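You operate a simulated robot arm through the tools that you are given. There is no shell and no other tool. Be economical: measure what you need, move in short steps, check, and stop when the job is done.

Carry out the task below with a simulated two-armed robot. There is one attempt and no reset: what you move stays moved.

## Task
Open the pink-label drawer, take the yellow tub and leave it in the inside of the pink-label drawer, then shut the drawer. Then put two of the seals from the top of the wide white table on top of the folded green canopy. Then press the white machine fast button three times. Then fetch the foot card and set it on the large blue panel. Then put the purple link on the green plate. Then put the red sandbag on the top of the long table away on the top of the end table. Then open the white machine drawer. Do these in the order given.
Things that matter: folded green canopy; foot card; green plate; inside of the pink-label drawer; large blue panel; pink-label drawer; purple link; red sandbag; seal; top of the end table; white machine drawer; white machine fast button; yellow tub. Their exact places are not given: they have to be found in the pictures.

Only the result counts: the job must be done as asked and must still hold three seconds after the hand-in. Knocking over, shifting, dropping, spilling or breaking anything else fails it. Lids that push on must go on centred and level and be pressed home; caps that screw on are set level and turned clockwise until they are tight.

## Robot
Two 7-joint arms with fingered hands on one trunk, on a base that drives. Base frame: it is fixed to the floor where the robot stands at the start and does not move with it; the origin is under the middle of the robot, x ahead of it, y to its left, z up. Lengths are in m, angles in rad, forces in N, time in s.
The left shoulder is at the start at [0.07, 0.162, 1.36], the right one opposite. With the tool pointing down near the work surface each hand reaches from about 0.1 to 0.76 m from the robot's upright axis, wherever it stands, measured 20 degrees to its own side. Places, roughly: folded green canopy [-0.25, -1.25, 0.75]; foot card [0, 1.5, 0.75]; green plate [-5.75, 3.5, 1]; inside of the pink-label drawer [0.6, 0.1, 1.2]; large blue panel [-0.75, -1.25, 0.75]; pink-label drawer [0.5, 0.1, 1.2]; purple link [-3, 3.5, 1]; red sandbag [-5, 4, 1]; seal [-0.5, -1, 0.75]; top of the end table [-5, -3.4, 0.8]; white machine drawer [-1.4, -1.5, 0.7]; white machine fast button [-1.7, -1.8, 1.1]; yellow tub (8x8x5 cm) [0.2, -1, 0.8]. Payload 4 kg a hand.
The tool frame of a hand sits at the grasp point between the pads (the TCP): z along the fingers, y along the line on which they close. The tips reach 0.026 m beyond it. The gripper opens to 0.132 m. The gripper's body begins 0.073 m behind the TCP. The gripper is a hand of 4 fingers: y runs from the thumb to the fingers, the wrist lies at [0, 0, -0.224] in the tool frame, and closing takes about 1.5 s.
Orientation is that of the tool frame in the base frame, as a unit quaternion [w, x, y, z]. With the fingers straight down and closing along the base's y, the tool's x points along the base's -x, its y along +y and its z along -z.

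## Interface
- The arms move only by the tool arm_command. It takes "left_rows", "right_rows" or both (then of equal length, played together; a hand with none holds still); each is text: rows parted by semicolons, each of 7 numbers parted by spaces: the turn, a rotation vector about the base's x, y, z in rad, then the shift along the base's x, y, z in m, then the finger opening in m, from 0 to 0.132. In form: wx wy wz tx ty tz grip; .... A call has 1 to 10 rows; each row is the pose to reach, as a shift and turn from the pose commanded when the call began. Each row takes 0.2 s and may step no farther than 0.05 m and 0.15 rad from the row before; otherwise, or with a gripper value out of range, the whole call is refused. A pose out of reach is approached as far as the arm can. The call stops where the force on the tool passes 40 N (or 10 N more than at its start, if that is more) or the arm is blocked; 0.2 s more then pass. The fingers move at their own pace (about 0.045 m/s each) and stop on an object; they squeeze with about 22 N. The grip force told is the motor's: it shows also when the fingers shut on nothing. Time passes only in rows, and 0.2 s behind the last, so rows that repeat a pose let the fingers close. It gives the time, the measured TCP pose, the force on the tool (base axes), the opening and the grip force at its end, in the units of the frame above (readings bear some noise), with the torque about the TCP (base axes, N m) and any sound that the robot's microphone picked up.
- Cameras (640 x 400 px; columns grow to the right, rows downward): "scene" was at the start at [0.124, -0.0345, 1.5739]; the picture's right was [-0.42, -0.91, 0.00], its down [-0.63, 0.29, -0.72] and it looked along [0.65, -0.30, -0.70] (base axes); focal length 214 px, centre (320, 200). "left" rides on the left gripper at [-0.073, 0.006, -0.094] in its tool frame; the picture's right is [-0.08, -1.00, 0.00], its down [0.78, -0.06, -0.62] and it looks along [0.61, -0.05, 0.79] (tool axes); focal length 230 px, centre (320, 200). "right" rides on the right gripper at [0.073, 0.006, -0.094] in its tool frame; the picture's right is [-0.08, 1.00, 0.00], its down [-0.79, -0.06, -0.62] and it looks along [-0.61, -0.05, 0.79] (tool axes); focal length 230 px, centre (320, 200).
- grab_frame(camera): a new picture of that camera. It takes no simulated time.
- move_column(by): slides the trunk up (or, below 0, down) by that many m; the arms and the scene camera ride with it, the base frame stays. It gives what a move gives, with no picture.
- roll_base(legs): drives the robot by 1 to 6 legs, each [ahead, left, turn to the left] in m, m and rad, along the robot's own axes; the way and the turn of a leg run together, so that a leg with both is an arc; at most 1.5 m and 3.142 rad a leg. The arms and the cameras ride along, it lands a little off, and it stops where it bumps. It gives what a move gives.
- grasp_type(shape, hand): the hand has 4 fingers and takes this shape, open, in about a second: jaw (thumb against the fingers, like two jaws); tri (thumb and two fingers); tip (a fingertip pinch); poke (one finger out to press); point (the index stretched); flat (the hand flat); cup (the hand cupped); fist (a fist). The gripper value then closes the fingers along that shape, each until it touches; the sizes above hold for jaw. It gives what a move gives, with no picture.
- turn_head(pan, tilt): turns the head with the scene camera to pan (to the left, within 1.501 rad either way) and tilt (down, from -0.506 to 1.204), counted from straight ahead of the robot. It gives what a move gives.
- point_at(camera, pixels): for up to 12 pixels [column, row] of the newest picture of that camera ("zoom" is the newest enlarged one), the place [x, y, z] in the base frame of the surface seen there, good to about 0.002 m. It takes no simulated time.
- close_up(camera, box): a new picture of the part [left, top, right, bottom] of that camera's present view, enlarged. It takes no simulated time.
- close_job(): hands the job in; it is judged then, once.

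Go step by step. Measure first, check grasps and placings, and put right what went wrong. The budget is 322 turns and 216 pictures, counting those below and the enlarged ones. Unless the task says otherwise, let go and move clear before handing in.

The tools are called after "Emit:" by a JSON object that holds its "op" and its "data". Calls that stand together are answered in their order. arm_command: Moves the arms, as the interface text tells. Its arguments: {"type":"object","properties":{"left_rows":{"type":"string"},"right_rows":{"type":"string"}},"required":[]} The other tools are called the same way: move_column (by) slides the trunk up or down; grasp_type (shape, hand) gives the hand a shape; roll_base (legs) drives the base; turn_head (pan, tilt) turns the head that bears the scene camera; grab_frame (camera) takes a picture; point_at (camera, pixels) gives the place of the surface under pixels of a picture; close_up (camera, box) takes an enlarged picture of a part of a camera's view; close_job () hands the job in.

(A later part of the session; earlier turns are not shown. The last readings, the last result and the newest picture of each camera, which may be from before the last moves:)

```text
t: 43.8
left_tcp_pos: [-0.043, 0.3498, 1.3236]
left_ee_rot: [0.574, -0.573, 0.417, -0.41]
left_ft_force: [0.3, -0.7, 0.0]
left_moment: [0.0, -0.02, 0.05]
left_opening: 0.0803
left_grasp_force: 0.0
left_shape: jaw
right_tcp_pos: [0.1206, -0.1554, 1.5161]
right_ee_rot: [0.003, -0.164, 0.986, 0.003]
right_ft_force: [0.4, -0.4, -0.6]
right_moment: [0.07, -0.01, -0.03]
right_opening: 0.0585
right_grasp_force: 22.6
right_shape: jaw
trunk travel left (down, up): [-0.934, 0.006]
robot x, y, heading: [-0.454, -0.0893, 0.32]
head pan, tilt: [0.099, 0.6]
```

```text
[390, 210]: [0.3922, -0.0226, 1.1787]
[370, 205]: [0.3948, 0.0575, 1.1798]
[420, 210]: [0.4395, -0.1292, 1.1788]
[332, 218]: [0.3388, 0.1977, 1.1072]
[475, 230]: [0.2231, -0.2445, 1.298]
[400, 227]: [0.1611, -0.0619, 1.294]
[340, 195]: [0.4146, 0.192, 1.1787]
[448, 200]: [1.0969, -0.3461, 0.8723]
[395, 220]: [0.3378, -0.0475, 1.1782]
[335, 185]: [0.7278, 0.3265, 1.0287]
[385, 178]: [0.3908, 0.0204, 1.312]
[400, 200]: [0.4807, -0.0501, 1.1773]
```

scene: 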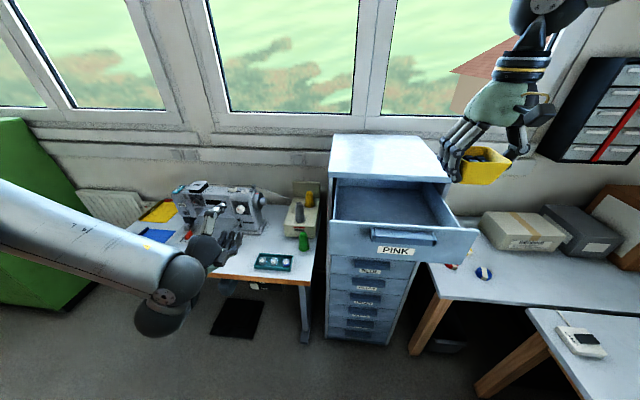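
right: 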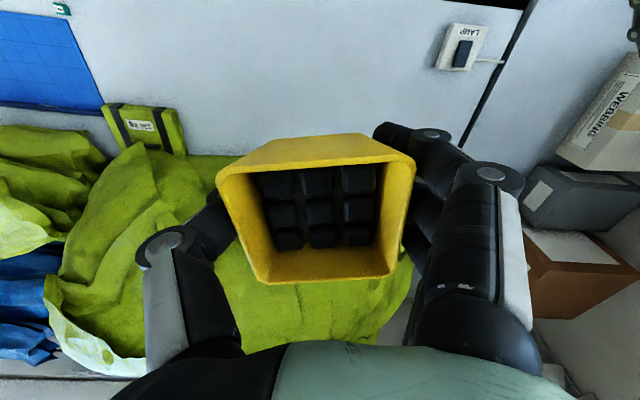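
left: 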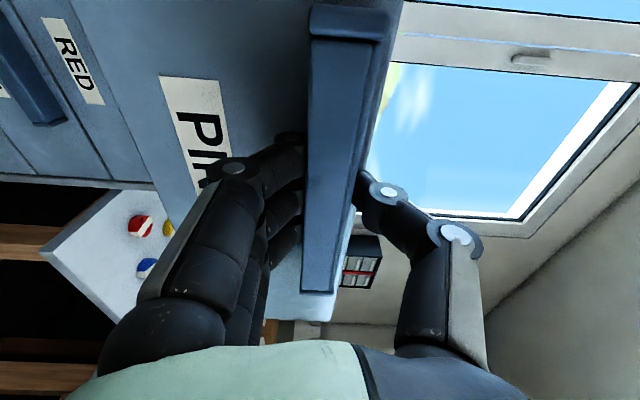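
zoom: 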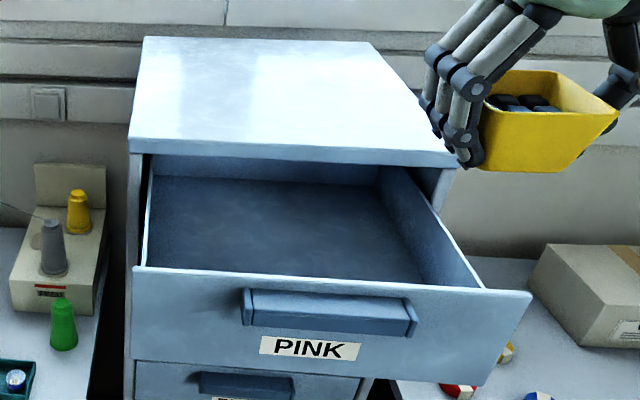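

The drawer floor is at z 1.178, with exposed room centred near (0.275,-0.025). I'll drive 0.1 m closer, then move over it.

Emit:
{"op": "roll_base", "data": {"legs": [[0.1, 0, 0]]}}

```text
t: 45.0
left_tcp_pos: [0.0414, 0.3812, 1.326]
left_ee_rot: [0.575, -0.572, 0.414, -0.412]
left_ft_force: [-1.0, -0.3, -0.4]
left_moment: [0.03, 0.0, 0.02]
left_opening: 0.08
left_grasp_force: 0.0
left_shape: jaw
right_tcp_pos: [0.2056, -0.125, 1.5189]
right_ee_rot: [0.007, -0.165, 0.986, 0.002]
right_ft_force: [-0.4, -0.7, -1.2]
right_moment: [0.0, -0.05, 0.05]
right_opening: 0.0583
right_grasp_force: 21.4
right_shape: jaw
trunk travel left (down, up): [-0.934, 0.006]
robot x, y, heading: [-0.3562, -0.0586, 0.313]
head pan, tilt: [0.099, 0.6]
```

Emit:
{"op": "arm_command", "data": {"right_rows": "0 0 0 0.025 0.033 -0.02 0; 0 0 0 0.05 0.066 -0.04 0; 0 0 0 0.07 0.1 -0.06 0; 0 0 0 0.07 0.1 -0.1 0; 0 0 0 0.07 0.1 -0.1 0"}}

Emit:
{"op": "grab_frame", "data": {"camera": "scene"}}

Emit:
{"op": "grab_frame", "data": {"camera": "right"}}

```text
t: 46.1
left_tcp_pos: [0.0481, 0.3831, 1.3227]
left_ee_rot: [0.574, -0.574, 0.415, -0.41]
left_ft_force: [0.1, 0.5, -0.3]
left_moment: [0.03, 0.03, -0.05]
left_opening: 0.0802
left_grasp_force: 0.1
left_shape: jaw
right_tcp_pos: [0.2845, -0.0256, 1.4171]
right_ee_rot: [0.004, -0.166, 0.986, 0.002]
right_ft_force: [-0.5, 0.3, -0.7]
right_moment: [0.02, 0.0, 0.0]
right_opening: 0.0585
right_grasp_force: 22.1
right_shape: jaw
right hand out of reach, approached as far as the arm can: row 2, 3
trunk travel left (down, up): [-0.934, 0.006]
robot x, y, heading: [-0.3623, -0.0592, 0.314]
head pan, tilt: [0.099, 0.6]
```

```text
187 pictures are left
```

scene: 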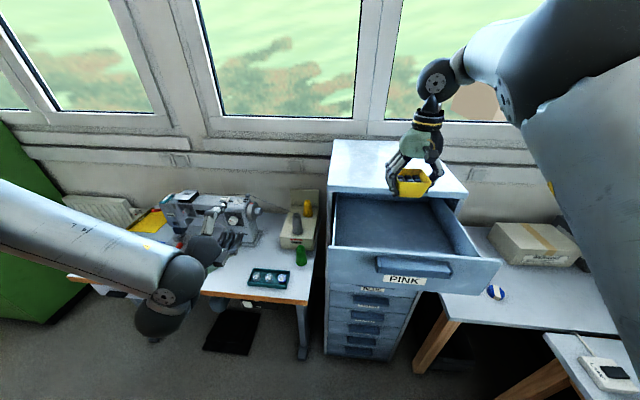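

```text
186 pictures are left
```

right: 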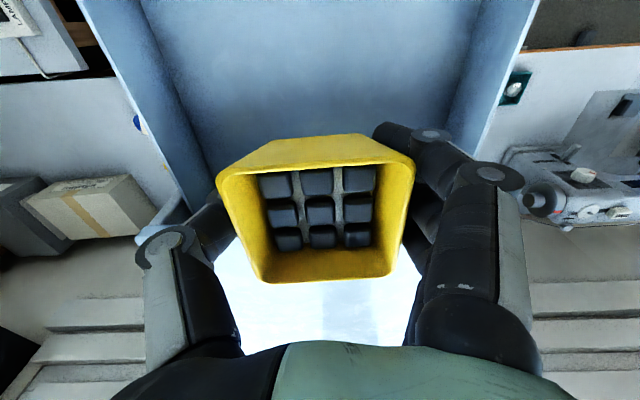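

Above the opening. Shift back 1 cm and lower into the drawer.

Emit:
{"op": "arm_command", "data": {"right_rows": "0 0 0 -0.012 -0.003 -0.03 0; 0 0 0 -0.014 -0.004 -0.075 0; 0 0 0 -0.014 -0.004 -0.12 0; 0 0 0 -0.014 -0.004 -0.16 0; 0 0 0 -0.014 -0.004 -0.18 0; 0 0 0 -0.014 -0.004 -0.192 0; 0 0 0 -0.014 -0.004 -0.2 0; 0 0 0 -0.014 -0.004 -0.2 0"}}

Emit:
{"op": "grab_frame", "data": {"camera": "right"}}

```text
t: 48.0
left_tcp_pos: [0.0494, 0.3844, 1.3227]
left_ee_rot: [-0.573, 0.575, -0.416, 0.41]
left_ft_force: [0.1, -0.7, 0.2]
left_moment: [0.02, 0.0, -0.01]
left_opening: 0.08
left_grasp_force: 0.1
left_shape: jaw
right_tcp_pos: [0.2936, -0.0476, 1.2511]
right_ee_rot: [0.0, -0.154, 0.988, 0.014]
right_ft_force: [-0.4, -0.4, -1.1]
right_moment: [0.01, 0.0, 0.03]
right_opening: 0.058
right_grasp_force: 21.9
right_shape: jaw
right hand out of reach, approached as far as the arm can: row 2, 3, 4, 5, 6, 7, 8
trunk travel left (down, up): [-0.934, 0.006]
robot x, y, heading: [-0.3627, -0.0576, 0.318]
head pan, tilt: [0.099, 0.6]
```

```text
185 pictures are left
```

right: 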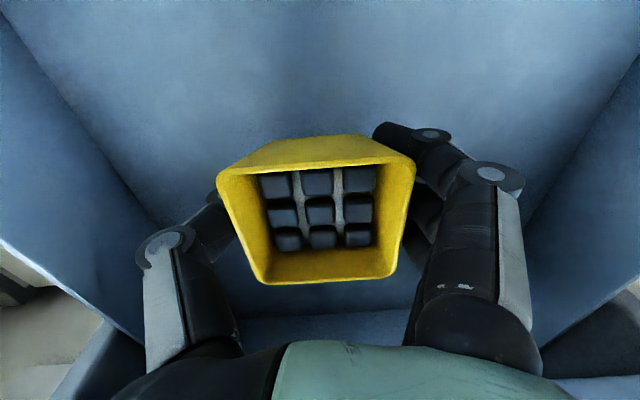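

The arm reached its fold limit 3.5 cm too high, so I'll lower the trunk.

Emit:
{"op": "move_column", "data": {"by": -0.033}}

Emit:
{"op": "grab_frame", "data": {"camera": "scene"}}

```text
t: 48.7
left_tcp_pos: [0.0491, 0.3834, 1.2886]
left_ee_rot: [-0.573, 0.574, -0.416, 0.411]
left_ft_force: [0.0, -0.6, -0.6]
left_moment: [-0.06, 0.0, 0.04]
left_opening: 0.0797
left_grasp_force: 0.1
left_shape: jaw
right_tcp_pos: [0.2937, -0.0489, 1.2179]
right_ee_rot: [0.0, -0.154, 0.988, 0.011]
right_ft_force: [0.1, 0.3, -1.0]
right_moment: [0.02, 0.01, 0.01]
right_opening: 0.0582
right_grasp_force: 21.8
right_shape: jaw
trunk travel left (down, up): [-0.901, 0.039]
robot x, y, heading: [-0.3635, -0.0544, 0.312]
head pan, tilt: [0.099, 0.6]
```

```text
184 pictures are left
```

scene: 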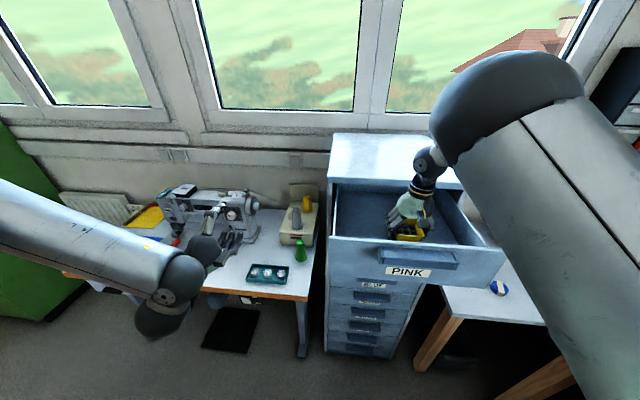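

Emit:
{"op": "move_column", "data": {"by": -0.004}}

Emit:
{"op": "arm_command", "data": {"right_rows": "0 0 0 0 0 0 0.03; 0 0 0 0 0 0 0.06; 0 0 0 0 0 0 0.09; 0 0 0 0 0 0 0.1; 0 0 0 0 0 0 0.1; 0 0 0 0 0 0 0.1"}}

Emit:
{"op": "grab_frame", "data": {"camera": "right"}}

```text
t: 49.3
left_tcp_pos: [0.0503, 0.3846, 1.2849]
left_ee_rot: [-0.574, 0.574, -0.415, 0.411]
left_ft_force: [-0.7, 0.0, -1.0]
left_moment: [-0.03, 0.0, 0.01]
left_opening: 0.0801
left_grasp_force: 0.2
left_shape: jaw
right_tcp_pos: [0.2941, -0.0494, 1.213]
right_ee_rot: [-0.002, -0.154, 0.988, 0.011]
right_ft_force: [0.0, 0.8, -0.7]
right_moment: [-0.01, 0.01, 0.01]
right_opening: 0.0584
right_grasp_force: 21.9
right_shape: jaw
trunk travel left (down, up): [-0.897, 0.043]
robot x, y, heading: [-0.3641, -0.054, 0.317]
head pan, tilt: [0.099, 0.6]
```

```text
t: 50.7
left_tcp_pos: [0.048, 0.3839, 1.285]
left_ee_rot: [-0.574, 0.574, -0.415, 0.41]
left_ft_force: [0.3, -0.6, -0.3]
left_moment: [-0.01, -0.02, 0.01]
left_opening: 0.0801
left_grasp_force: 0.1
left_shape: jaw
right_tcp_pos: [0.2926, -0.0489, 1.2137]
right_ee_rot: [-0.001, -0.154, 0.988, 0.012]
right_ft_force: [0.3, 0.0, -0.1]
right_moment: [0.01, -0.05, -0.01]
right_opening: 0.0998
right_grasp_force: 0.1
right_shape: jaw
trunk travel left (down, up): [-0.897, 0.043]
robot x, y, heading: [-0.3623, -0.0601, 0.314]
head pan, tilt: [0.099, 0.6]
```

```text
183 pictures are left
```

right: 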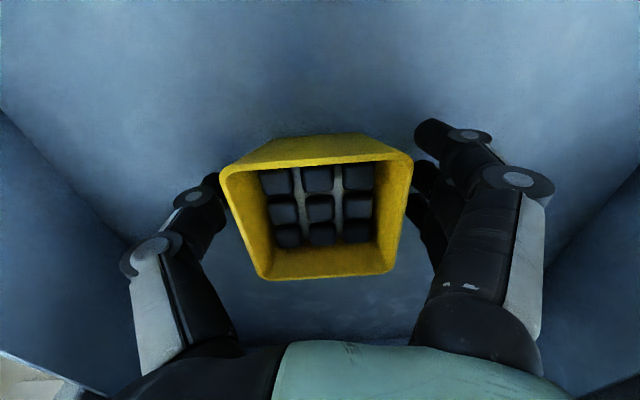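

Released. Raise the trunk vertically first, then the arm.

Emit:
{"op": "move_column", "data": {"by": 0.042}}

Emit:
{"op": "arm_command", "data": {"right_rows": "0 0 0 0 0 0.04 0.12; 0 0 0 0 0 0.08 0.12; 0 0 0 0 0 0.12 0.12; 0 0 0 0 0 0.16 0.12; 0 0 0 0 0 0.2 0.12; 0 0 0 -0.02 -0.03 0.23 0.12; 0 0 0 -0.05 -0.06 0.25 0.12; 0 0 0 -0.09 -0.09 0.25 0.12; 0 0 0 -0.12 -0.12 0.25 0.12"}}

Emit:
{"op": "grab_frame", "data": {"camera": "scene"}}

```text
t: 51.5
left_tcp_pos: [0.0487, 0.3841, 1.327]
left_ee_rot: [-0.574, 0.574, -0.416, 0.411]
left_ft_force: [-0.2, -0.6, 0.6]
left_moment: [0.02, -0.01, -0.01]
left_opening: 0.0803
left_grasp_force: 0.1
left_shape: jaw
right_tcp_pos: [0.2949, -0.0492, 1.2556]
right_ee_rot: [-0.001, -0.154, 0.988, 0.011]
right_ft_force: [-0.2, 0.3, 0.1]
right_moment: [0.01, 0.03, -0.02]
right_opening: 0.0995
right_grasp_force: 0.0
right_shape: jaw
trunk travel left (down, up): [-0.939, 0.001]
robot x, y, heading: [-0.3611, -0.0598, 0.322]
head pan, tilt: [0.099, 0.6]
```

```text
t: 53.5
left_tcp_pos: [0.047, 0.3834, 1.3277]
left_ee_rot: [0.575, -0.574, 0.415, -0.41]
left_ft_force: [0.1, 0.2, 0.1]
left_moment: [-0.01, 0.0, 0.01]
left_opening: 0.0801
left_grasp_force: 0.0
left_shape: jaw
right_tcp_pos: [0.1686, -0.1696, 1.5074]
right_ee_rot: [0.0, -0.158, 0.987, 0.019]
right_ft_force: [-0.4, 1.0, 0.7]
right_moment: [0.01, -0.02, 0.04]
right_opening: 0.1197
right_grasp_force: 0.0
right_shape: jaw
right hand out of reach, approached as far as the arm can: row 5, 6
trunk travel left (down, up): [-0.939, 0.001]
robot x, y, heading: [-0.3607, -0.0561, 0.317]
head pan, tilt: [0.099, 0.6]
```

```text
182 pictures are left
```

scene: 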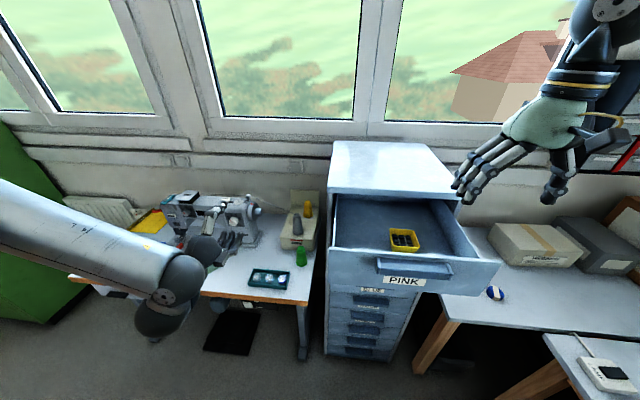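

The tub sits in the drawer. Next I place the left hand, closed, in front of the drawer face to push it shut.

Emit:
{"op": "roll_base", "data": {"legs": [[-0.186, 0, 0], [0, -0.318, 0]]}}

Emit:
{"op": "arm_command", "data": {"left_rows": "0 0 0 0.015 -0.01 -0.03 0.05; 0 0 0 0.03 -0.03 -0.06 0.02; 0 0 0 0.05 -0.055 -0.085 0; 0 0 0 0.08 -0.085 -0.1 0; 0 0 0 0.115 -0.112 -0.1 0; 0 0 0 0.115 -0.112 -0.1 0; 0 0 0 0.115 -0.112 -0.1 0"}}

Emit:
{"op": "grab_frame", "data": {"camera": "left"}}

Emit:
{"op": "grab_frame", "data": {"camera": "scene"}}

```text
t: 56.8
left_tcp_pos: [-0.0284, 0.029, 1.3267]
left_ee_rot: [-0.573, 0.573, -0.416, 0.412]
left_ft_force: [0.0, 0.0, -0.5]
left_moment: [0.01, 0.01, -0.02]
left_opening: 0.0798
left_grasp_force: 0.0
left_shape: jaw
right_tcp_pos: [0.0922, -0.5227, 1.5067]
right_ee_rot: [-0.001, -0.157, 0.987, 0.016]
right_ft_force: [0.2, 1.0, 0.2]
right_moment: [-0.02, 0.02, 0.01]
right_opening: 0.12
right_grasp_force: 0.0
right_shape: jaw
trunk travel left (down, up): [-0.939, 0.001]
robot x, y, heading: [-0.4411, -0.4185, 0.311]
head pan, tilt: [0.099, 0.6]
```

```text
t: 58.4
left_tcp_pos: [0.0865, -0.0866, 1.2278]
left_ee_rot: [0.573, -0.573, 0.417, -0.412]
left_ft_force: [0.1, -0.2, -0.5]
left_moment: [0.04, -0.02, 0.0]
left_opening: 0.0
left_grasp_force: 22.1
left_shape: jaw
right_tcp_pos: [0.0919, -0.5276, 1.5074]
right_ee_rot: [-0.001, -0.156, 0.988, 0.021]
right_ft_force: [0.2, 0.6, -0.3]
right_moment: [0.0, 0.01, 0.04]
right_opening: 0.1196
right_grasp_force: 0.1
right_shape: jaw
trunk travel left (down, up): [-0.939, 0.001]
robot x, y, heading: [-0.4412, -0.413, 0.314]
head pan, tilt: [0.099, 0.6]
```

```text
181 pictures are left
```

left: 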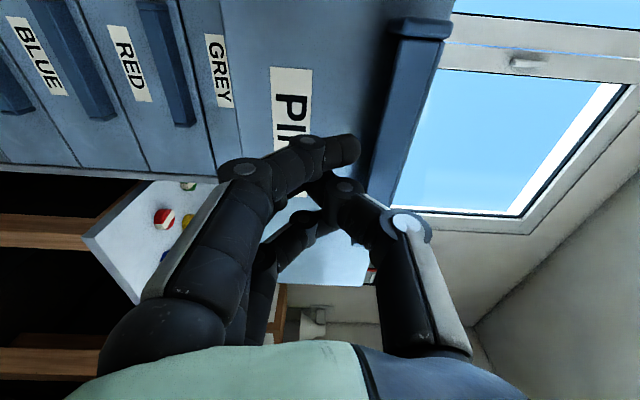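

```text
180 pictures are left
```

scene: 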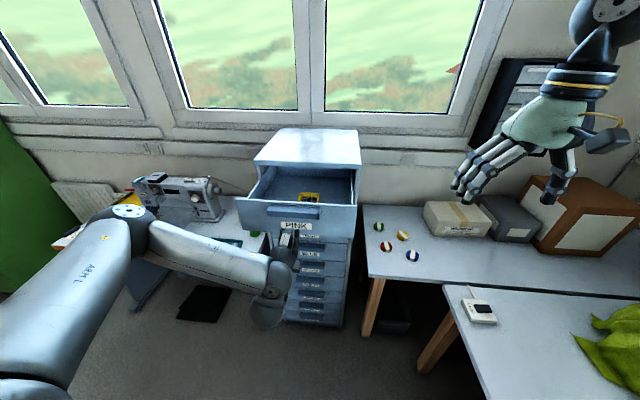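

Aligned with the label below the bar. Drive ahead in steps to push it closed.

Emit:
{"op": "roll_base", "data": {"legs": [[0.1, 0, 0], [0.1, 0, 0]]}}

Emit:
{"op": "grab_frame", "data": {"camera": "left"}}

```text
t: 60.3
left_tcp_pos: [0.2672, -0.0277, 1.2333]
left_ee_rot: [0.576, -0.571, 0.414, -0.413]
left_ft_force: [-0.3, 0.3, -0.2]
left_moment: [0.0, 0.02, -0.04]
left_opening: 0.0002
left_grasp_force: 21.8
left_shape: jaw
right_tcp_pos: [0.2728, -0.4682, 1.511]
right_ee_rot: [0.003, -0.157, 0.987, 0.021]
right_ft_force: [-0.6, -0.1, 0.0]
right_moment: [0.0, -0.08, 0.06]
right_opening: 0.12
right_grasp_force: 0.0
right_shape: jaw
trunk travel left (down, up): [-0.939, 0.001]
robot x, y, heading: [-0.2505, -0.3531, 0.316]
head pan, tilt: [0.099, 0.6]
```

```text
179 pictures are left
```

left: 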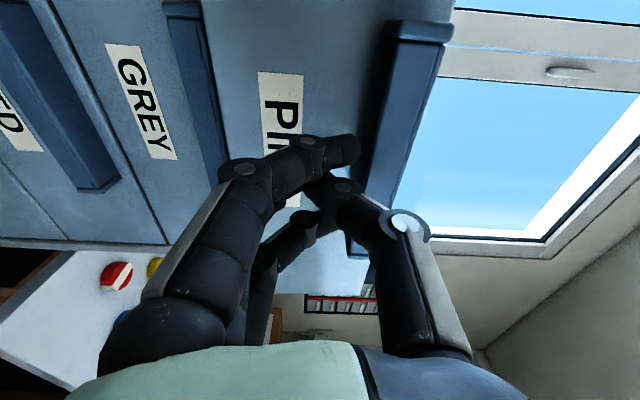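

Emit:
{"op": "roll_base", "data": {"legs": [[0.09, 0, 0]]}}

Emit:
{"op": "grab_frame", "data": {"camera": "left"}}

Emit:
{"op": "grab_frame", "data": {"camera": "scene"}}

```text
t: 61.4
left_tcp_pos: [0.3557, 0.0025, 1.2311]
left_ee_rot: [0.575, -0.572, 0.415, -0.412]
left_ft_force: [-0.7, 0.5, 0.0]
left_moment: [0.0, 0.01, -0.01]
left_opening: 0.0
left_grasp_force: 22.3
left_shape: jaw
right_tcp_pos: [0.3604, -0.441, 1.5096]
right_ee_rot: [0.001, -0.157, 0.987, 0.021]
right_ft_force: [0.1, 0.3, 0.5]
right_moment: [0.04, -0.01, 0.04]
right_opening: 0.1199
right_grasp_force: 0.1
right_shape: jaw
trunk travel left (down, up): [-0.939, 0.001]
robot x, y, heading: [-0.1622, -0.3293, 0.32]
head pan, tilt: [0.099, 0.6]
```

```text
178 pictures are left
```

left: 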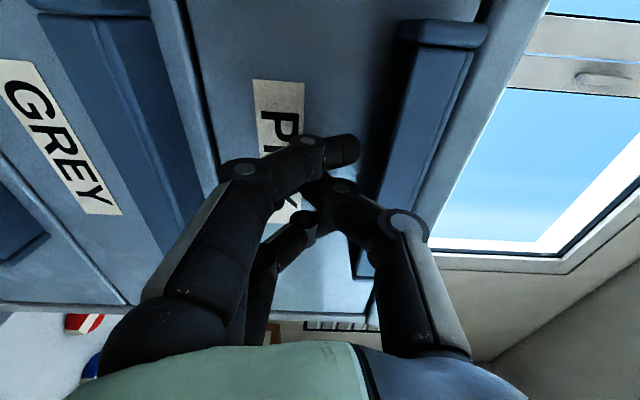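

```text
177 pictures are left
```

scene: 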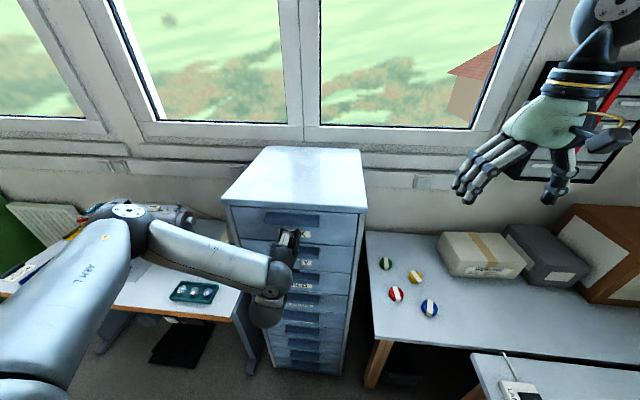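

Nearly shut. I'll push with the arm until it meets resistance.

Emit:
{"op": "arm_command", "data": {"left_rows": "0 0 0 0.01 0.003 0 0; 0 0 0 0.019 0.006 0 0; 0 0 0 0.028 0.009 0 0; 0 0 0 0.038 0.012 0 0; 0 0 0 0.048 0.015 0 0; 0 0 0 0.057 0.018 0 0"}}

Emit:
{"op": "point_at", "data": {"camera": "scene", "pixels": [[250, 222], [350, 235], [300, 270]]}}

```text
t: 62.1
left_tcp_pos: [0.369, 0.0075, 1.229]
left_ee_rot: [-0.571, 0.574, -0.419, 0.41]
left_ft_force: [-38.1, -12.0, 9.2]
left_moment: [-0.04, 0.16, 0.02]
left_opening: 0.0
left_grasp_force: 22.4
left_shape: jaw
right_tcp_pos: [0.3577, -0.4404, 1.5104]
right_ee_rot: [0.002, -0.157, 0.987, 0.022]
right_ft_force: [0.0, -0.1, 0.0]
right_moment: [-0.02, 0.05, -0.01]
right_opening: 0.1199
right_grasp_force: 0.0
right_shape: jaw
trunk travel left (down, up): [-0.939, 0.001]
robot x, y, heading: [-0.1647, -0.3301, 0.319]
head pan, tilt: [0.099, 0.6]
stopped in row 3 (left hand): the force on the tool passed its limit (the readings are from after the stop); the commanded pose is now the measured one
```

```text
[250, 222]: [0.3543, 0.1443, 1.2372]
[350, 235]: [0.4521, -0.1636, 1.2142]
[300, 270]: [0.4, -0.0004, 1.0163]
```

The drawer is shut (face back at its original plane). Back off and turn the left hand downward again.

Emit:
{"op": "roll_base", "data": {"legs": [[-0.3, 0, 0]]}}

Emit:
{"op": "arm_command", "data": {"left_rows": "0.0557 0.1085 -0.0862 -0.008 0 0.02 0.04; 0.1114 0.217 -0.1724 -0.017 0 0.04 0.08; 0.1671 0.3255 -0.2586 -0.026 0 0.06 0.1; 0.2228 0.434 -0.3448 -0.034 0 0.08 0.132; 0.2785 0.5425 -0.431 -0.043 0 0.1 0.132; 0.3342 0.651 -0.5172 -0.051 0 0.12 0.132; 0.3899 0.7595 -0.6034 -0.06 0 0.14 0.132"}}

Emit:
{"op": "arm_command", "data": {"left_rows": "0.0557 0.1085 -0.0862 -0.008 0 0.02 0.132; 0.1114 0.217 -0.1724 -0.017 0 0.04 0.132; 0.1671 0.3255 -0.2586 -0.026 0 0.06 0.132; 0.2228 0.434 -0.3448 -0.034 0 0.08 0.132; 0.2785 0.5425 -0.431 -0.043 0 0.1 0.132; 0.3342 0.651 -0.5172 -0.051 0 0.12 0.132; 0.3899 0.7595 -0.6034 -0.06 0 0.13 0.132"}}

Emit:
{"op": "grab_frame", "data": {"camera": "left"}}

```text
t: 64.1
left_tcp_pos: [0.094, -0.0861, 1.2245]
left_ee_rot: [-0.569, 0.574, -0.422, 0.411]
left_ft_force: [0.4, -0.4, -1.2]
left_moment: [0.03, 0.02, 0.02]
left_opening: 0.0
left_grasp_force: 22.3
left_shape: jaw
right_tcp_pos: [0.0797, -0.5351, 1.5058]
right_ee_rot: [-0.001, -0.152, 0.988, 0.022]
right_ft_force: [-0.2, 0.9, 0.0]
right_moment: [0.0, 0.04, 0.01]
right_opening: 0.1197
right_grasp_force: 0.0
right_shape: jaw
trunk travel left (down, up): [-0.939, 0.001]
robot x, y, heading: [-0.458, -0.4199, 0.31]
head pan, tilt: [0.099, 0.6]
```

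```text
t: 65.7
left_tcp_pos: [0.0282, -0.0816, 1.3664]
left_ee_rot: [0.33, -0.418, 0.813, -0.236]
left_ft_force: [-0.1, 0.5, 0.8]
left_moment: [0.0, -0.05, -0.01]
left_opening: 0.1169
left_grasp_force: 0.0
left_shape: jaw
left hand out of reach, approached as far as the arm can: row 2, 3, 4, 5
right_tcp_pos: [0.0742, -0.5291, 1.5098]
right_ee_rot: [0.0, -0.154, 0.988, 0.02]
right_ft_force: [0.3, 0.1, 0.2]
right_moment: [0.0, -0.01, -0.02]
right_opening: 0.1198
right_grasp_force: 0.0
right_shape: jaw
trunk travel left (down, up): [-0.939, 0.001]
robot x, y, heading: [-0.4562, -0.4166, 0.312]
head pan, tilt: [0.099, 0.6]
```

```text
t: 67.3
left_tcp_pos: [-0.0257, -0.0906, 1.4957]
left_ee_rot: [0.0, -0.152, 0.988, 0.008]
left_ft_force: [0.8, -0.8, -0.2]
left_moment: [-0.01, 0.0, 0.02]
left_opening: 0.1316
left_grasp_force: 0.0
left_shape: jaw
right_tcp_pos: [0.0788, -0.5396, 1.5061]
right_ee_rot: [-0.001, -0.152, 0.988, 0.024]
right_ft_force: [0.4, 1.0, -0.2]
right_moment: [-0.01, 0.04, -0.01]
right_opening: 0.1197
right_grasp_force: 0.1
right_shape: jaw
trunk travel left (down, up): [-0.939, 0.001]
robot x, y, heading: [-0.455, -0.4178, 0.307]
head pan, tilt: [0.099, 0.6]
```

```text
176 pictures are left
```

left: 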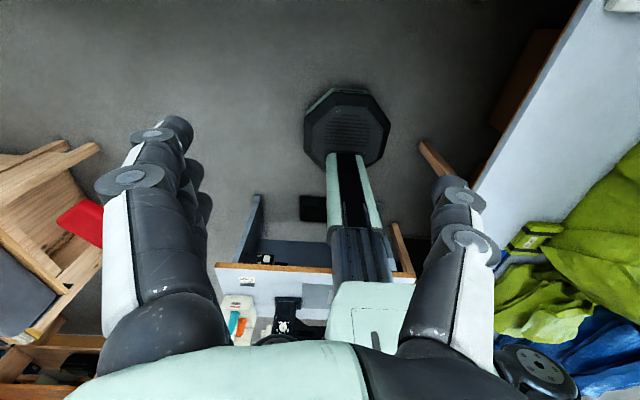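

Check the size of the robot's own base and the obstacles behind.

Emit:
{"op": "point_at", "data": {"camera": "left", "pixels": [[345, 95], [310, 115], [384, 120], [347, 160], [345, 250], [230, 265], [395, 270], [465, 190], [575, 20], [235, 310], [300, 320], [285, 305]]}}

Emit:
{"op": "turn_head", "data": {"pan": -1.4, "tilt": 0.6}}

Emit:
{"op": "grab_frame", "data": {"camera": "scene"}}

```text
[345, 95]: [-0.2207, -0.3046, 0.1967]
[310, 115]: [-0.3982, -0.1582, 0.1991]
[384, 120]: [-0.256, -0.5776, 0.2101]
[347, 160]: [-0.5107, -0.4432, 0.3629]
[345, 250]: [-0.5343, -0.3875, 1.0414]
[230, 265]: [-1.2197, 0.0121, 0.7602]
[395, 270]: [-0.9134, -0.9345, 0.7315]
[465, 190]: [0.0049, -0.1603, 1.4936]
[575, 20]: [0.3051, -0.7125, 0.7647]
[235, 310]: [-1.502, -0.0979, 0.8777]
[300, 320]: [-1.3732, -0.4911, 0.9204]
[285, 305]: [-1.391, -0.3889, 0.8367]
```

```text
t: 68.9
left_tcp_pos: [-0.0281, -0.0882, 1.4966]
left_ee_rot: [0.001, -0.152, 0.988, 0.005]
left_ft_force: [0.1, -0.4, -0.5]
left_moment: [0.03, -0.02, 0.01]
left_opening: 0.1321
left_grasp_force: 0.0
left_shape: jaw
right_tcp_pos: [0.0775, -0.5351, 1.5076]
right_ee_rot: [0.0, -0.152, 0.988, 0.022]
right_ft_force: [-0.6, -0.2, 0.3]
right_moment: [-0.04, -0.01, -0.01]
right_opening: 0.1198
right_grasp_force: 0.2
right_shape: jaw
trunk travel left (down, up): [-0.939, 0.001]
robot x, y, heading: [-0.4543, -0.4255, 0.31]
head pan, tilt: [-1.4, 0.6]
```

```text
175 pictures are left
```

scene: 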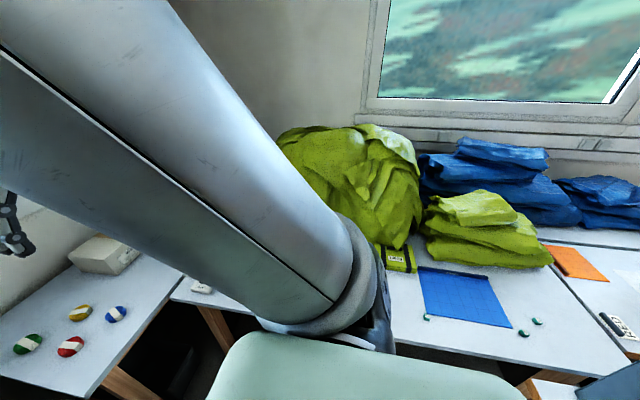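

The base is only 0.2 m tall and 0.26 m in radius, so it fits under tables. Measure the seals and the canopy.

Emit:
{"op": "close_up", "data": {"camera": "scene", "box": [370, 230, 570, 355]}}

Emit:
{"op": "point_at", "data": {"camera": "scene", "pixels": [[427, 317], [523, 333], [537, 320], [398, 255], [388, 250], [412, 270], [400, 272], [380, 268], [425, 275], [500, 280], [512, 325], [430, 312]]}}

```text
3.20 times, centred on (470, 292) of scene
```

zoom: 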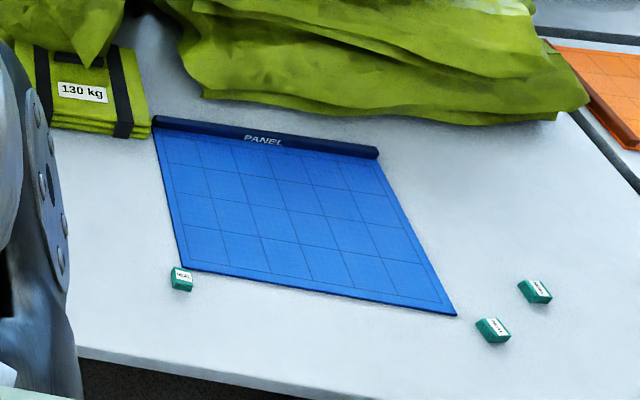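

```text
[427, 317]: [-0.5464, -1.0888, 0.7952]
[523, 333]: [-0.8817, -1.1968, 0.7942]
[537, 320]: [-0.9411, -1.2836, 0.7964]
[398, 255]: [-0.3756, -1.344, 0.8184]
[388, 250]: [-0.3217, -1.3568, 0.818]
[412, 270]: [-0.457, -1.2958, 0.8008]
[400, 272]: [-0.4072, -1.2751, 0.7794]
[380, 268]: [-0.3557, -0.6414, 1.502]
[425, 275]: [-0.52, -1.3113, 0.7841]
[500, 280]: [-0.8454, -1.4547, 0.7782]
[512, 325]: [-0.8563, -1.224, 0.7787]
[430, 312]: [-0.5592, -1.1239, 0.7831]
```

Seals are at (-0.546,-1.089), (-0.882,-1.197) and (-0.941,-1.284); the canopy top is at z 0.819. Turn to face the table and drive up to it.

Emit:
{"op": "roll_base", "data": {"legs": [[0, 0, -1.56], [0.19, -0.175, 0]]}}

Emit:
{"op": "turn_head", "data": {"pan": -0.1, "tilt": 0.9}}

Emit:
{"op": "grab_frame", "data": {"camera": "scene"}}

```text
t: 74.6
left_tcp_pos: [-0.2217, -1.075, 1.4967]
left_ee_rot: [0.005, 0.587, 0.809, 0.002]
left_ft_force: [0.1, 1.4, 0.0]
left_moment: [-0.04, 0.06, 0.01]
left_opening: 0.1318
left_grasp_force: 0.0
left_shape: jaw
right_tcp_pos: [-0.6683, -1.1842, 1.5092]
right_ee_rot: [0.016, 0.586, 0.81, 0.015]
right_ft_force: [0.4, 0.2, 0.9]
right_moment: [-0.02, 0.03, 0.03]
right_opening: 0.1198
right_grasp_force: 0.0
right_shape: jaw
trunk travel left (down, up): [-0.939, 0.001]
robot x, y, heading: [-0.5629, -0.6553, -1.25]
head pan, tilt: [-1.4, 0.6]
```

```text
t: 76.0
left_tcp_pos: [-0.2228, -1.0792, 1.4945]
left_ee_rot: [0.005, 0.587, 0.81, 0.003]
left_ft_force: [-0.2, 0.1, 0.2]
left_moment: [0.04, 0.0, -0.04]
left_opening: 0.1321
left_grasp_force: 0.1
left_shape: jaw
right_tcp_pos: [-0.6715, -1.1886, 1.5077]
right_ee_rot: [0.015, 0.586, 0.81, 0.017]
right_ft_force: [0.2, -0.1, 0.1]
right_moment: [0.02, 0.03, 0.02]
right_opening: 0.1198
right_grasp_force: 0.0
right_shape: jaw
trunk travel left (down, up): [-0.939, 0.001]
robot x, y, heading: [-0.5606, -0.6554, -1.251]
head pan, tilt: [-0.099, 0.901]
```

```text
173 pictures are left
```

scene: 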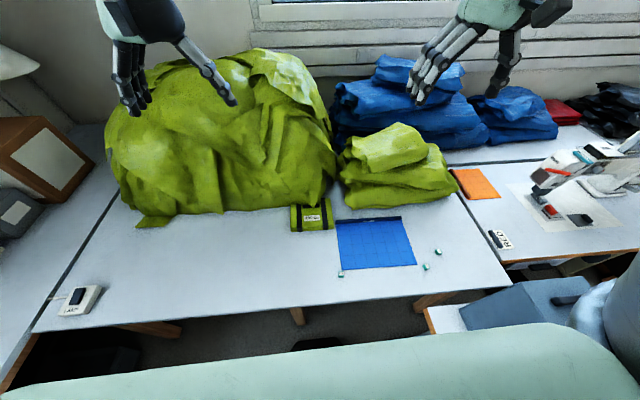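

Emit:
{"op": "move_column", "data": {"by": -0.1}}

Emit:
{"op": "close_up", "data": {"camera": "scene", "box": [280, 190, 460, 302]}}

Emit:
{"op": "grab_frame", "data": {"camera": "right"}}

```text
t: 77.4
left_tcp_pos: [-0.2234, -1.0792, 1.3956]
left_ee_rot: [0.005, 0.588, 0.809, 0.002]
left_ft_force: [-0.5, 0.1, 0.5]
left_moment: [-0.03, 0.0, 0.01]
left_opening: 0.1316
left_grasp_force: 0.0
left_shape: jaw
right_tcp_pos: [-0.6711, -1.1888, 1.4077]
right_ee_rot: [0.014, 0.586, 0.81, 0.015]
right_ft_force: [0.7, 0.2, 0.2]
right_moment: [0.02, -0.03, -0.01]
right_opening: 0.1199
right_grasp_force: 0.0
right_shape: jaw
trunk travel left (down, up): [-0.839, 0.101]
robot x, y, heading: [-0.5652, -0.6569, -1.25]
head pan, tilt: [-0.099, 0.901]
```

```text
3.56 times, centred on (370, 246) of scene
```

zoom: 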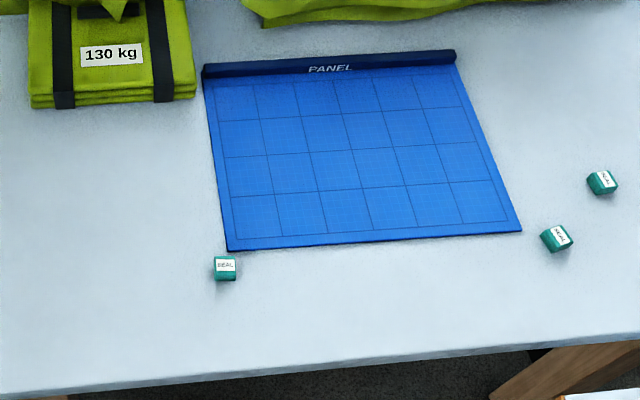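

```text
171 pictures are left
```

right: 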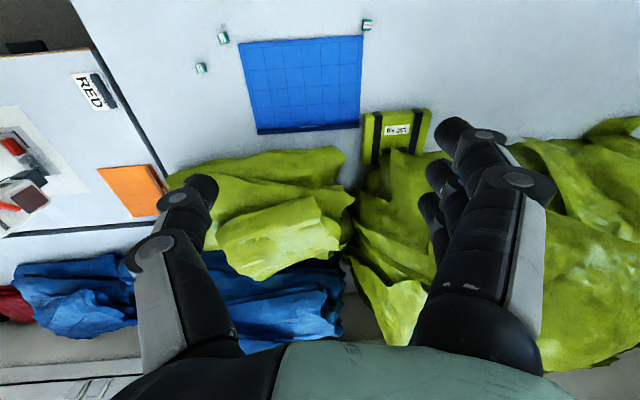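

Emit:
{"op": "point_at", "data": {"camera": "zoom", "pixels": [[215, 259], [235, 258], [235, 271], [215, 272], [225, 265], [557, 237], [602, 182], [35, 88], [190, 85], [110, 75], [120, 20], [170, 20]]}}

```text
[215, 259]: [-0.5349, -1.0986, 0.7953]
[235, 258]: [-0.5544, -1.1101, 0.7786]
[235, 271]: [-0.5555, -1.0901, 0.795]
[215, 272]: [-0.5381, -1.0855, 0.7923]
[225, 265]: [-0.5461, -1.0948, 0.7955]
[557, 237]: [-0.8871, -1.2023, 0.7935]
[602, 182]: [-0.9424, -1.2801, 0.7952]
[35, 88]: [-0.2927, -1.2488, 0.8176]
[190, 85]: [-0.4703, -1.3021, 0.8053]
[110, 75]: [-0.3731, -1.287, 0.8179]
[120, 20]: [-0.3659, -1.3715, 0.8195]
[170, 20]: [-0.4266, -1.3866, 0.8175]
```

S1 sits right beside the panel, so S2 and S3 are safer to grip. I'll look at their orientation closely.

Emit:
{"op": "close_up", "data": {"camera": "scene", "box": [415, 235, 465, 275]}}

```text
10.00 times, centred on (440, 255) of scene
```

zoom: 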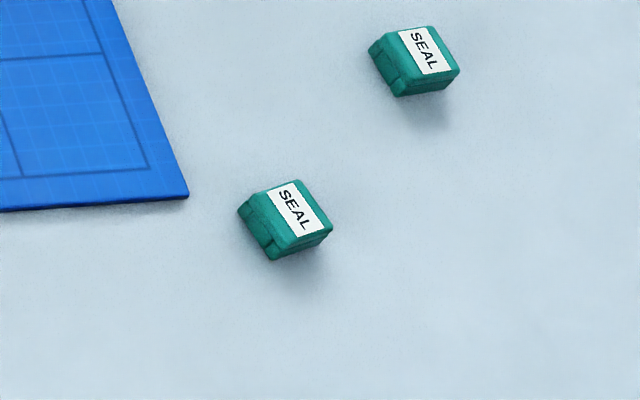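

Emit:
{"op": "point_at", "data": {"camera": "zoom", "pixels": [[243, 203], [300, 183], [329, 228], [278, 247], [285, 215], [372, 47], [432, 30], [456, 70], [400, 82], [415, 55]]}}

```text
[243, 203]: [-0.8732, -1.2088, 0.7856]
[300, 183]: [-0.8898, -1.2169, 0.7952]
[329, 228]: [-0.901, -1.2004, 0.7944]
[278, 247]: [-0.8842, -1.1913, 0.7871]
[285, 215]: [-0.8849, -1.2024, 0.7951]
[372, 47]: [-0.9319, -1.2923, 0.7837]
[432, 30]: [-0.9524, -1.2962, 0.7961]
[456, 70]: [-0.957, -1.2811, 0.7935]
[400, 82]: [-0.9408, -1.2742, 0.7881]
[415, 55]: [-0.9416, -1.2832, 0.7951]
```

S2's centre is (-0.887,-1.204) with sides near 30°. Move the right hand above it.

Emit:
{"op": "arm_command", "data": {"right_rows": "-0.001 0.0044 0.02 -0.0216 -0.0015 -0.044 0.1; -0.002 0.0088 0.04 -0.0432 -0.003 -0.088 0.08; -0.003 0.0132 0.06 -0.0648 -0.0045 -0.132 0.06; -0.004 0.0176 0.08 -0.0864 -0.006 -0.176 0.06; -0.005 0.022 0.1 -0.108 -0.0075 -0.22 0.06; -0.006 0.0264 0.12 -0.1296 -0.009 -0.264 0.06; -0.007 0.0308 0.14 -0.1512 -0.0105 -0.308 0.06; -0.008 0.0352 0.16 -0.1728 -0.012 -0.352 0.06; -0.009 0.04 0.18 -0.1944 -0.0135 -0.396 0.06; -0.01 0.044 0.2 -0.216 -0.015 -0.44 0.06"}}

Emit:
{"op": "grab_frame", "data": {"camera": "right"}}

Emit:
{"op": "grab_frame", "data": {"camera": "scene"}}

```text
t: 79.6
left_tcp_pos: [-0.2257, -1.079, 1.3965]
left_ee_rot: [0.007, 0.587, 0.81, 0.005]
left_ft_force: [-0.5, -0.1, 0.5]
left_moment: [-0.01, -0.04, 0.02]
left_opening: 0.1321
left_grasp_force: 0.1
left_shape: jaw
right_tcp_pos: [-0.8882, -1.2065, 0.9665]
right_ee_rot: [-0.001, 0.502, 0.865, 0.001]
right_ft_force: [0.4, 0.5, 0.3]
right_moment: [0.01, -0.02, -0.02]
right_opening: 0.0608
right_grasp_force: 0.0
right_shape: jaw
trunk travel left (down, up): [-0.839, 0.101]
robot x, y, heading: [-0.5613, -0.6562, -1.247]
head pan, tilt: [-0.099, 0.901]
```

```text
169 pictures are left
```

right: 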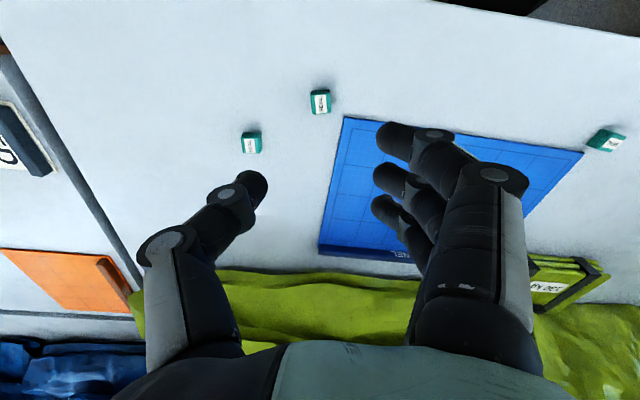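

```text
168 pictures are left
```

scene: 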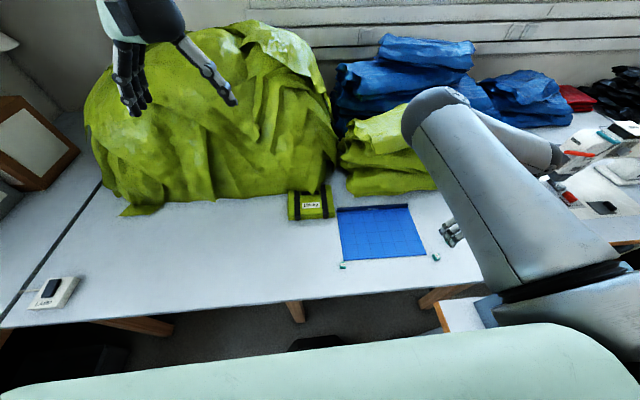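

S2 is at (320,101), centred between the fingers. Descend to grip just above the panel's thickness.

Emit:
{"op": "arm_command", "data": {"right_rows": "0 0 0 0.001 0.002 -0.05 0.05; 0 0 0 0.001 0.002 -0.1 0.05; 0 0 0 0.001 0.002 -0.135 0.05; 0 0 0 0.001 0.002 -0.154 0.05; 0 0 0 0.001 0.002 -0.154 0.05"}}

Emit:
{"op": "grab_frame", "data": {"camera": "right"}}

```text
t: 80.8
left_tcp_pos: [-0.224, -1.079, 1.3949]
left_ee_rot: [0.004, 0.588, 0.809, 0.003]
left_ft_force: [0.8, 0.1, 0.3]
left_moment: [0.02, -0.03, -0.01]
left_opening: 0.1322
left_grasp_force: 0.1
left_shape: jaw
right_tcp_pos: [-0.8882, -1.2031, 0.8125]
right_ee_rot: [-0.002, 0.502, 0.865, 0.0]
right_ft_force: [-0.2, -0.3, 0.2]
right_moment: [-0.03, 0.0, 0.03]
right_opening: 0.0505
right_grasp_force: 0.1
right_shape: jaw
trunk travel left (down, up): [-0.839, 0.101]
robot x, y, heading: [-0.5584, -0.6561, -1.247]
head pan, tilt: [-0.099, 0.901]
```

```text
167 pictures are left
```

right: 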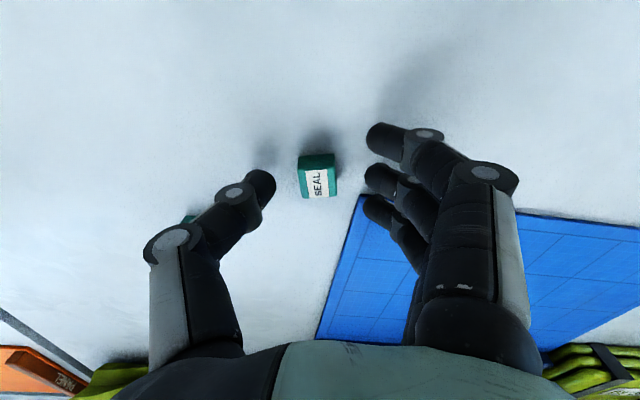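

Emit:
{"op": "arm_command", "data": {"right_rows": "0 0 0 0 0 0 0.03; 0 0 0 0 0 0 0.01; 0 0 0 0 0 0 0; 0 0 0 0 0 0 0; 0 0 0 0 0 0 0; 0 0 0 0 0 0 0"}}

Emit:
{"op": "arm_command", "data": {"right_rows": "0 0 0 0 0 0.03 0; 0 0 0 0 0 0.07 0; 0 0 0 0 0 0.12 0; 0 0 0 0 0 0.17 0; 0 0 0 0 0 0.2 0"}}

Emit:
{"op": "grab_frame", "data": {"camera": "right"}}

```text
t: 82.2
left_tcp_pos: [-0.2236, -1.0783, 1.3958]
left_ee_rot: [0.005, 0.587, 0.81, 0.003]
left_ft_force: [-0.4, 0.3, -0.3]
left_moment: [0.0, -0.01, -0.01]
left_opening: 0.1318
left_grasp_force: 0.0
left_shape: jaw
right_tcp_pos: [-0.888, -1.2032, 0.8132]
right_ee_rot: [-0.002, 0.502, 0.865, 0.001]
right_ft_force: [-1.3, -1.5, 4.0]
right_moment: [0.02, 0.0, -0.01]
right_opening: 0.0044
right_grasp_force: 22.2
right_shape: jaw
trunk travel left (down, up): [-0.839, 0.101]
robot x, y, heading: [-0.5584, -0.6592, -1.245]
head pan, tilt: [-0.099, 0.901]
```

```text
t: 83.4
left_tcp_pos: [-0.2236, -1.0787, 1.3958]
left_ee_rot: [0.006, 0.588, 0.809, 0.003]
left_ft_force: [-0.5, -1.0, 0.1]
left_moment: [0.0, 0.0, 0.01]
left_opening: 0.1316
left_grasp_force: 0.1
left_shape: jaw
right_tcp_pos: [-0.8873, -1.2017, 1.0134]
right_ee_rot: [-0.002, 0.502, 0.865, 0.001]
right_ft_force: [0.6, 0.0, -0.7]
right_moment: [0.0, 0.01, 0.01]
right_opening: 0.0037
right_grasp_force: 22.3
right_shape: jaw
trunk travel left (down, up): [-0.839, 0.101]
robot x, y, heading: [-0.556, -0.6565, -1.252]
head pan, tilt: [-0.099, 0.901]
```

```text
166 pictures are left
```

right: 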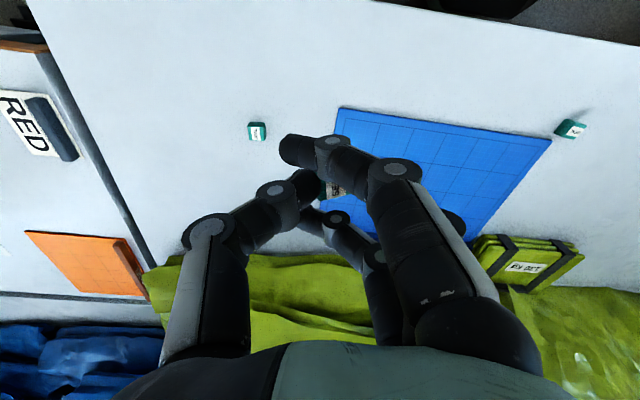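

Emit:
{"op": "close_up", "data": {"camera": "right", "box": [270, 120, 400, 240]}}

```text
3.33 times, centred on (335, 180) of right
```

zoom: 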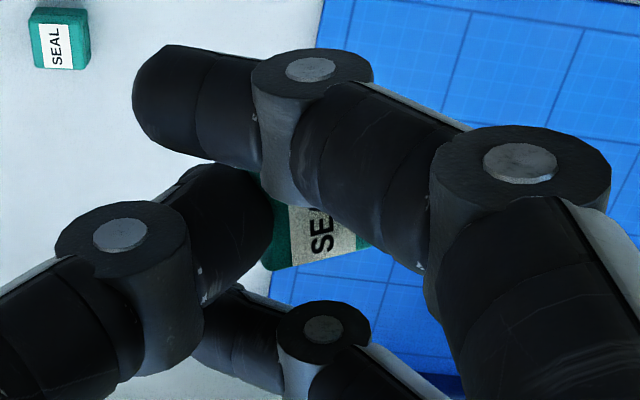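

The seal is held level between thumb and middle finger. Carry it over to the canopy.

Emit:
{"op": "arm_command", "data": {"right_rows": "0 0 -0.02 0.045 -0.008 0.015 0; 0 0 -0.04 0.092 -0.017 0.03 0; 0 0 -0.06 0.139 -0.026 0.04 0; 0 0 -0.08 0.186 -0.035 0.04 0; 0 0 -0.1 0.233 -0.044 0.04 0; 0 0 -0.12 0.28 -0.053 0.04 0; 0 0 -0.14 0.327 -0.062 0.04 0; 0 0 -0.16 0.374 -0.071 0.04 0; 0 0 -0.18 0.421 -0.08 0.04 0; 0 0 -0.2 0.468 -0.09 0.04 0"}}

Emit:
{"op": "arm_command", "data": {"right_rows": "0 0 0 0.042 -0.01 0 0; 0 0 0 0.083 -0.019 0 0; 0 0 0 0.083 -0.019 -0.04 0; 0 0 0 0.083 -0.019 -0.08 0; 0 0 0 0.083 -0.019 -0.08 0"}}

Emit:
{"op": "grab_frame", "data": {"camera": "right"}}

Emit:
{"op": "grab_frame", "data": {"camera": "scene"}}

```text
refused: row 2 steps farther than a row can; nothing moved
```

```text
t: 84.6
left_tcp_pos: [-0.2222, -1.0776, 1.3971]
left_ee_rot: [0.005, 0.587, 0.809, 0.003]
left_ft_force: [-0.4, -0.1, 0.0]
left_moment: [0.01, 0.02, 0.01]
left_opening: 0.132
left_grasp_force: 0.2
left_shape: jaw
right_tcp_pos: [-0.8028, -1.2206, 0.9361]
right_ee_rot: [-0.001, 0.502, 0.865, 0.001]
right_ft_force: [0.6, -0.5, -0.3]
right_moment: [0.01, 0.0, 0.01]
right_opening: 0.0037
right_grasp_force: 21.7
right_shape: jaw
trunk travel left (down, up): [-0.839, 0.101]
robot x, y, heading: [-0.5596, -0.6531, -1.251]
head pan, tilt: [-0.099, 0.901]
```

```text
164 pictures are left
```

right: 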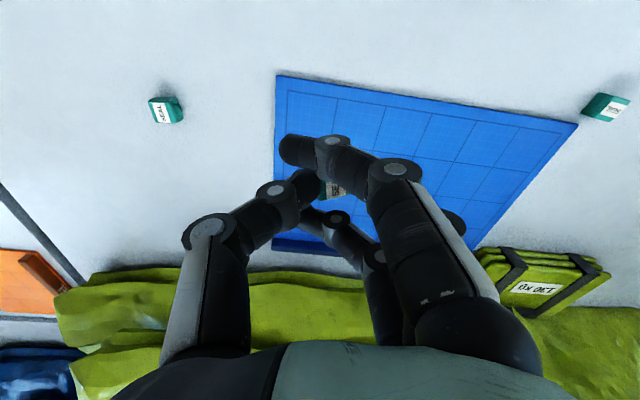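

```text
163 pictures are left
```

scene: 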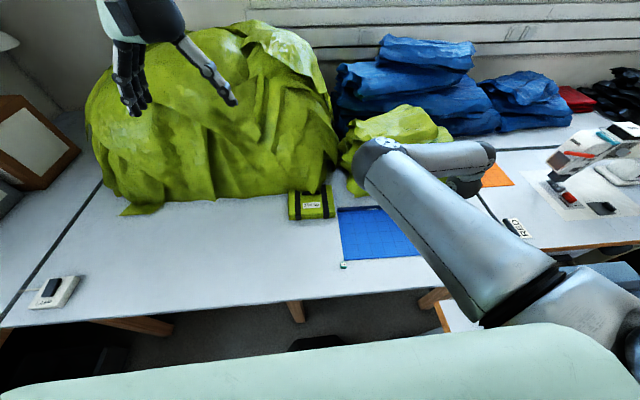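

A step was refused and the second move ran harmlessly. Now carry over properly.

Emit:
{"op": "arm_command", "data": {"right_rows": "0 0 -0.02 0.0467 -0.009 0.0115 0; 0 0 -0.04 0.0934 -0.018 0.023 0; 0 0 -0.06 0.14 -0.027 0.0345 0; 0 0 -0.08 0.1868 -0.036 0.046 0; 0 0 -0.1 0.2335 -0.045 0.0575 0; 0 0 -0.12 0.28 -0.054 0.069 0; 0 0 -0.14 0.3269 -0.063 0.0805 0; 0 0 -0.16 0.3736 -0.072 0.09 0; 0 0 -0.18 0.4203 -0.081 0.09 0; 0 0 -0.2 0.467 -0.09 0.09 0"}}

Emit:
{"op": "grab_frame", "data": {"camera": "right"}}

Emit:
{"op": "grab_frame", "data": {"camera": "scene"}}

```text
t: 87.0
left_tcp_pos: [-0.2214, -1.0768, 1.3948]
left_ee_rot: [0.004, 0.587, 0.809, 0.002]
left_ft_force: [-0.1, -0.9, 0.5]
left_moment: [-0.04, -0.02, 0.02]
left_opening: 0.1319
left_grasp_force: 0.1
left_shape: jaw
right_tcp_pos: [-0.3889, -1.2986, 0.998]
right_ee_rot: [-0.044, 0.61, 0.791, 0.011]
right_ft_force: [0.5, 1.3, 0.2]
right_moment: [-0.02, -0.03, 0.0]
right_opening: 0.0003
right_grasp_force: 22.1
right_shape: jaw
right hand out of reach, approached as far as the arm can: row 5, 6, 7, 8, 9, 10
trunk travel left (down, up): [-0.839, 0.101]
robot x, y, heading: [-0.5624, -0.6587, -1.246]
head pan, tilt: [-0.099, 0.901]
stopped in row 10 (right hand): the arm was blocked; the commanded pose is now the measured one
```

```text
162 pictures are left
```

right: 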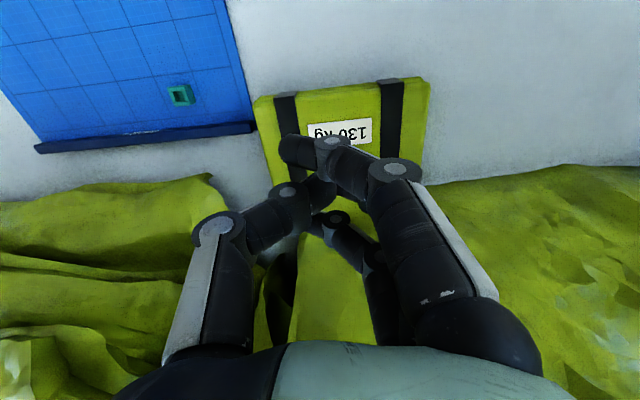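

```text
161 pictures are left
```

scene: 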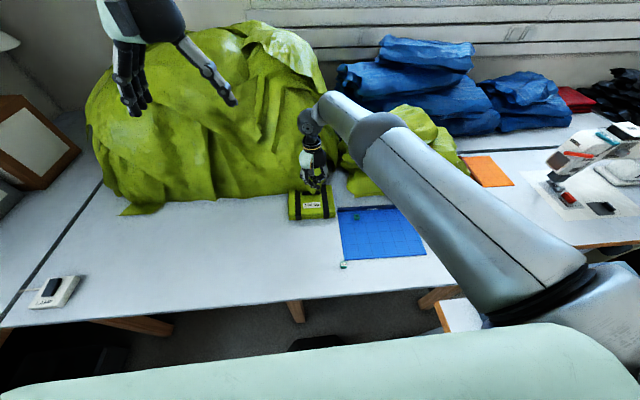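

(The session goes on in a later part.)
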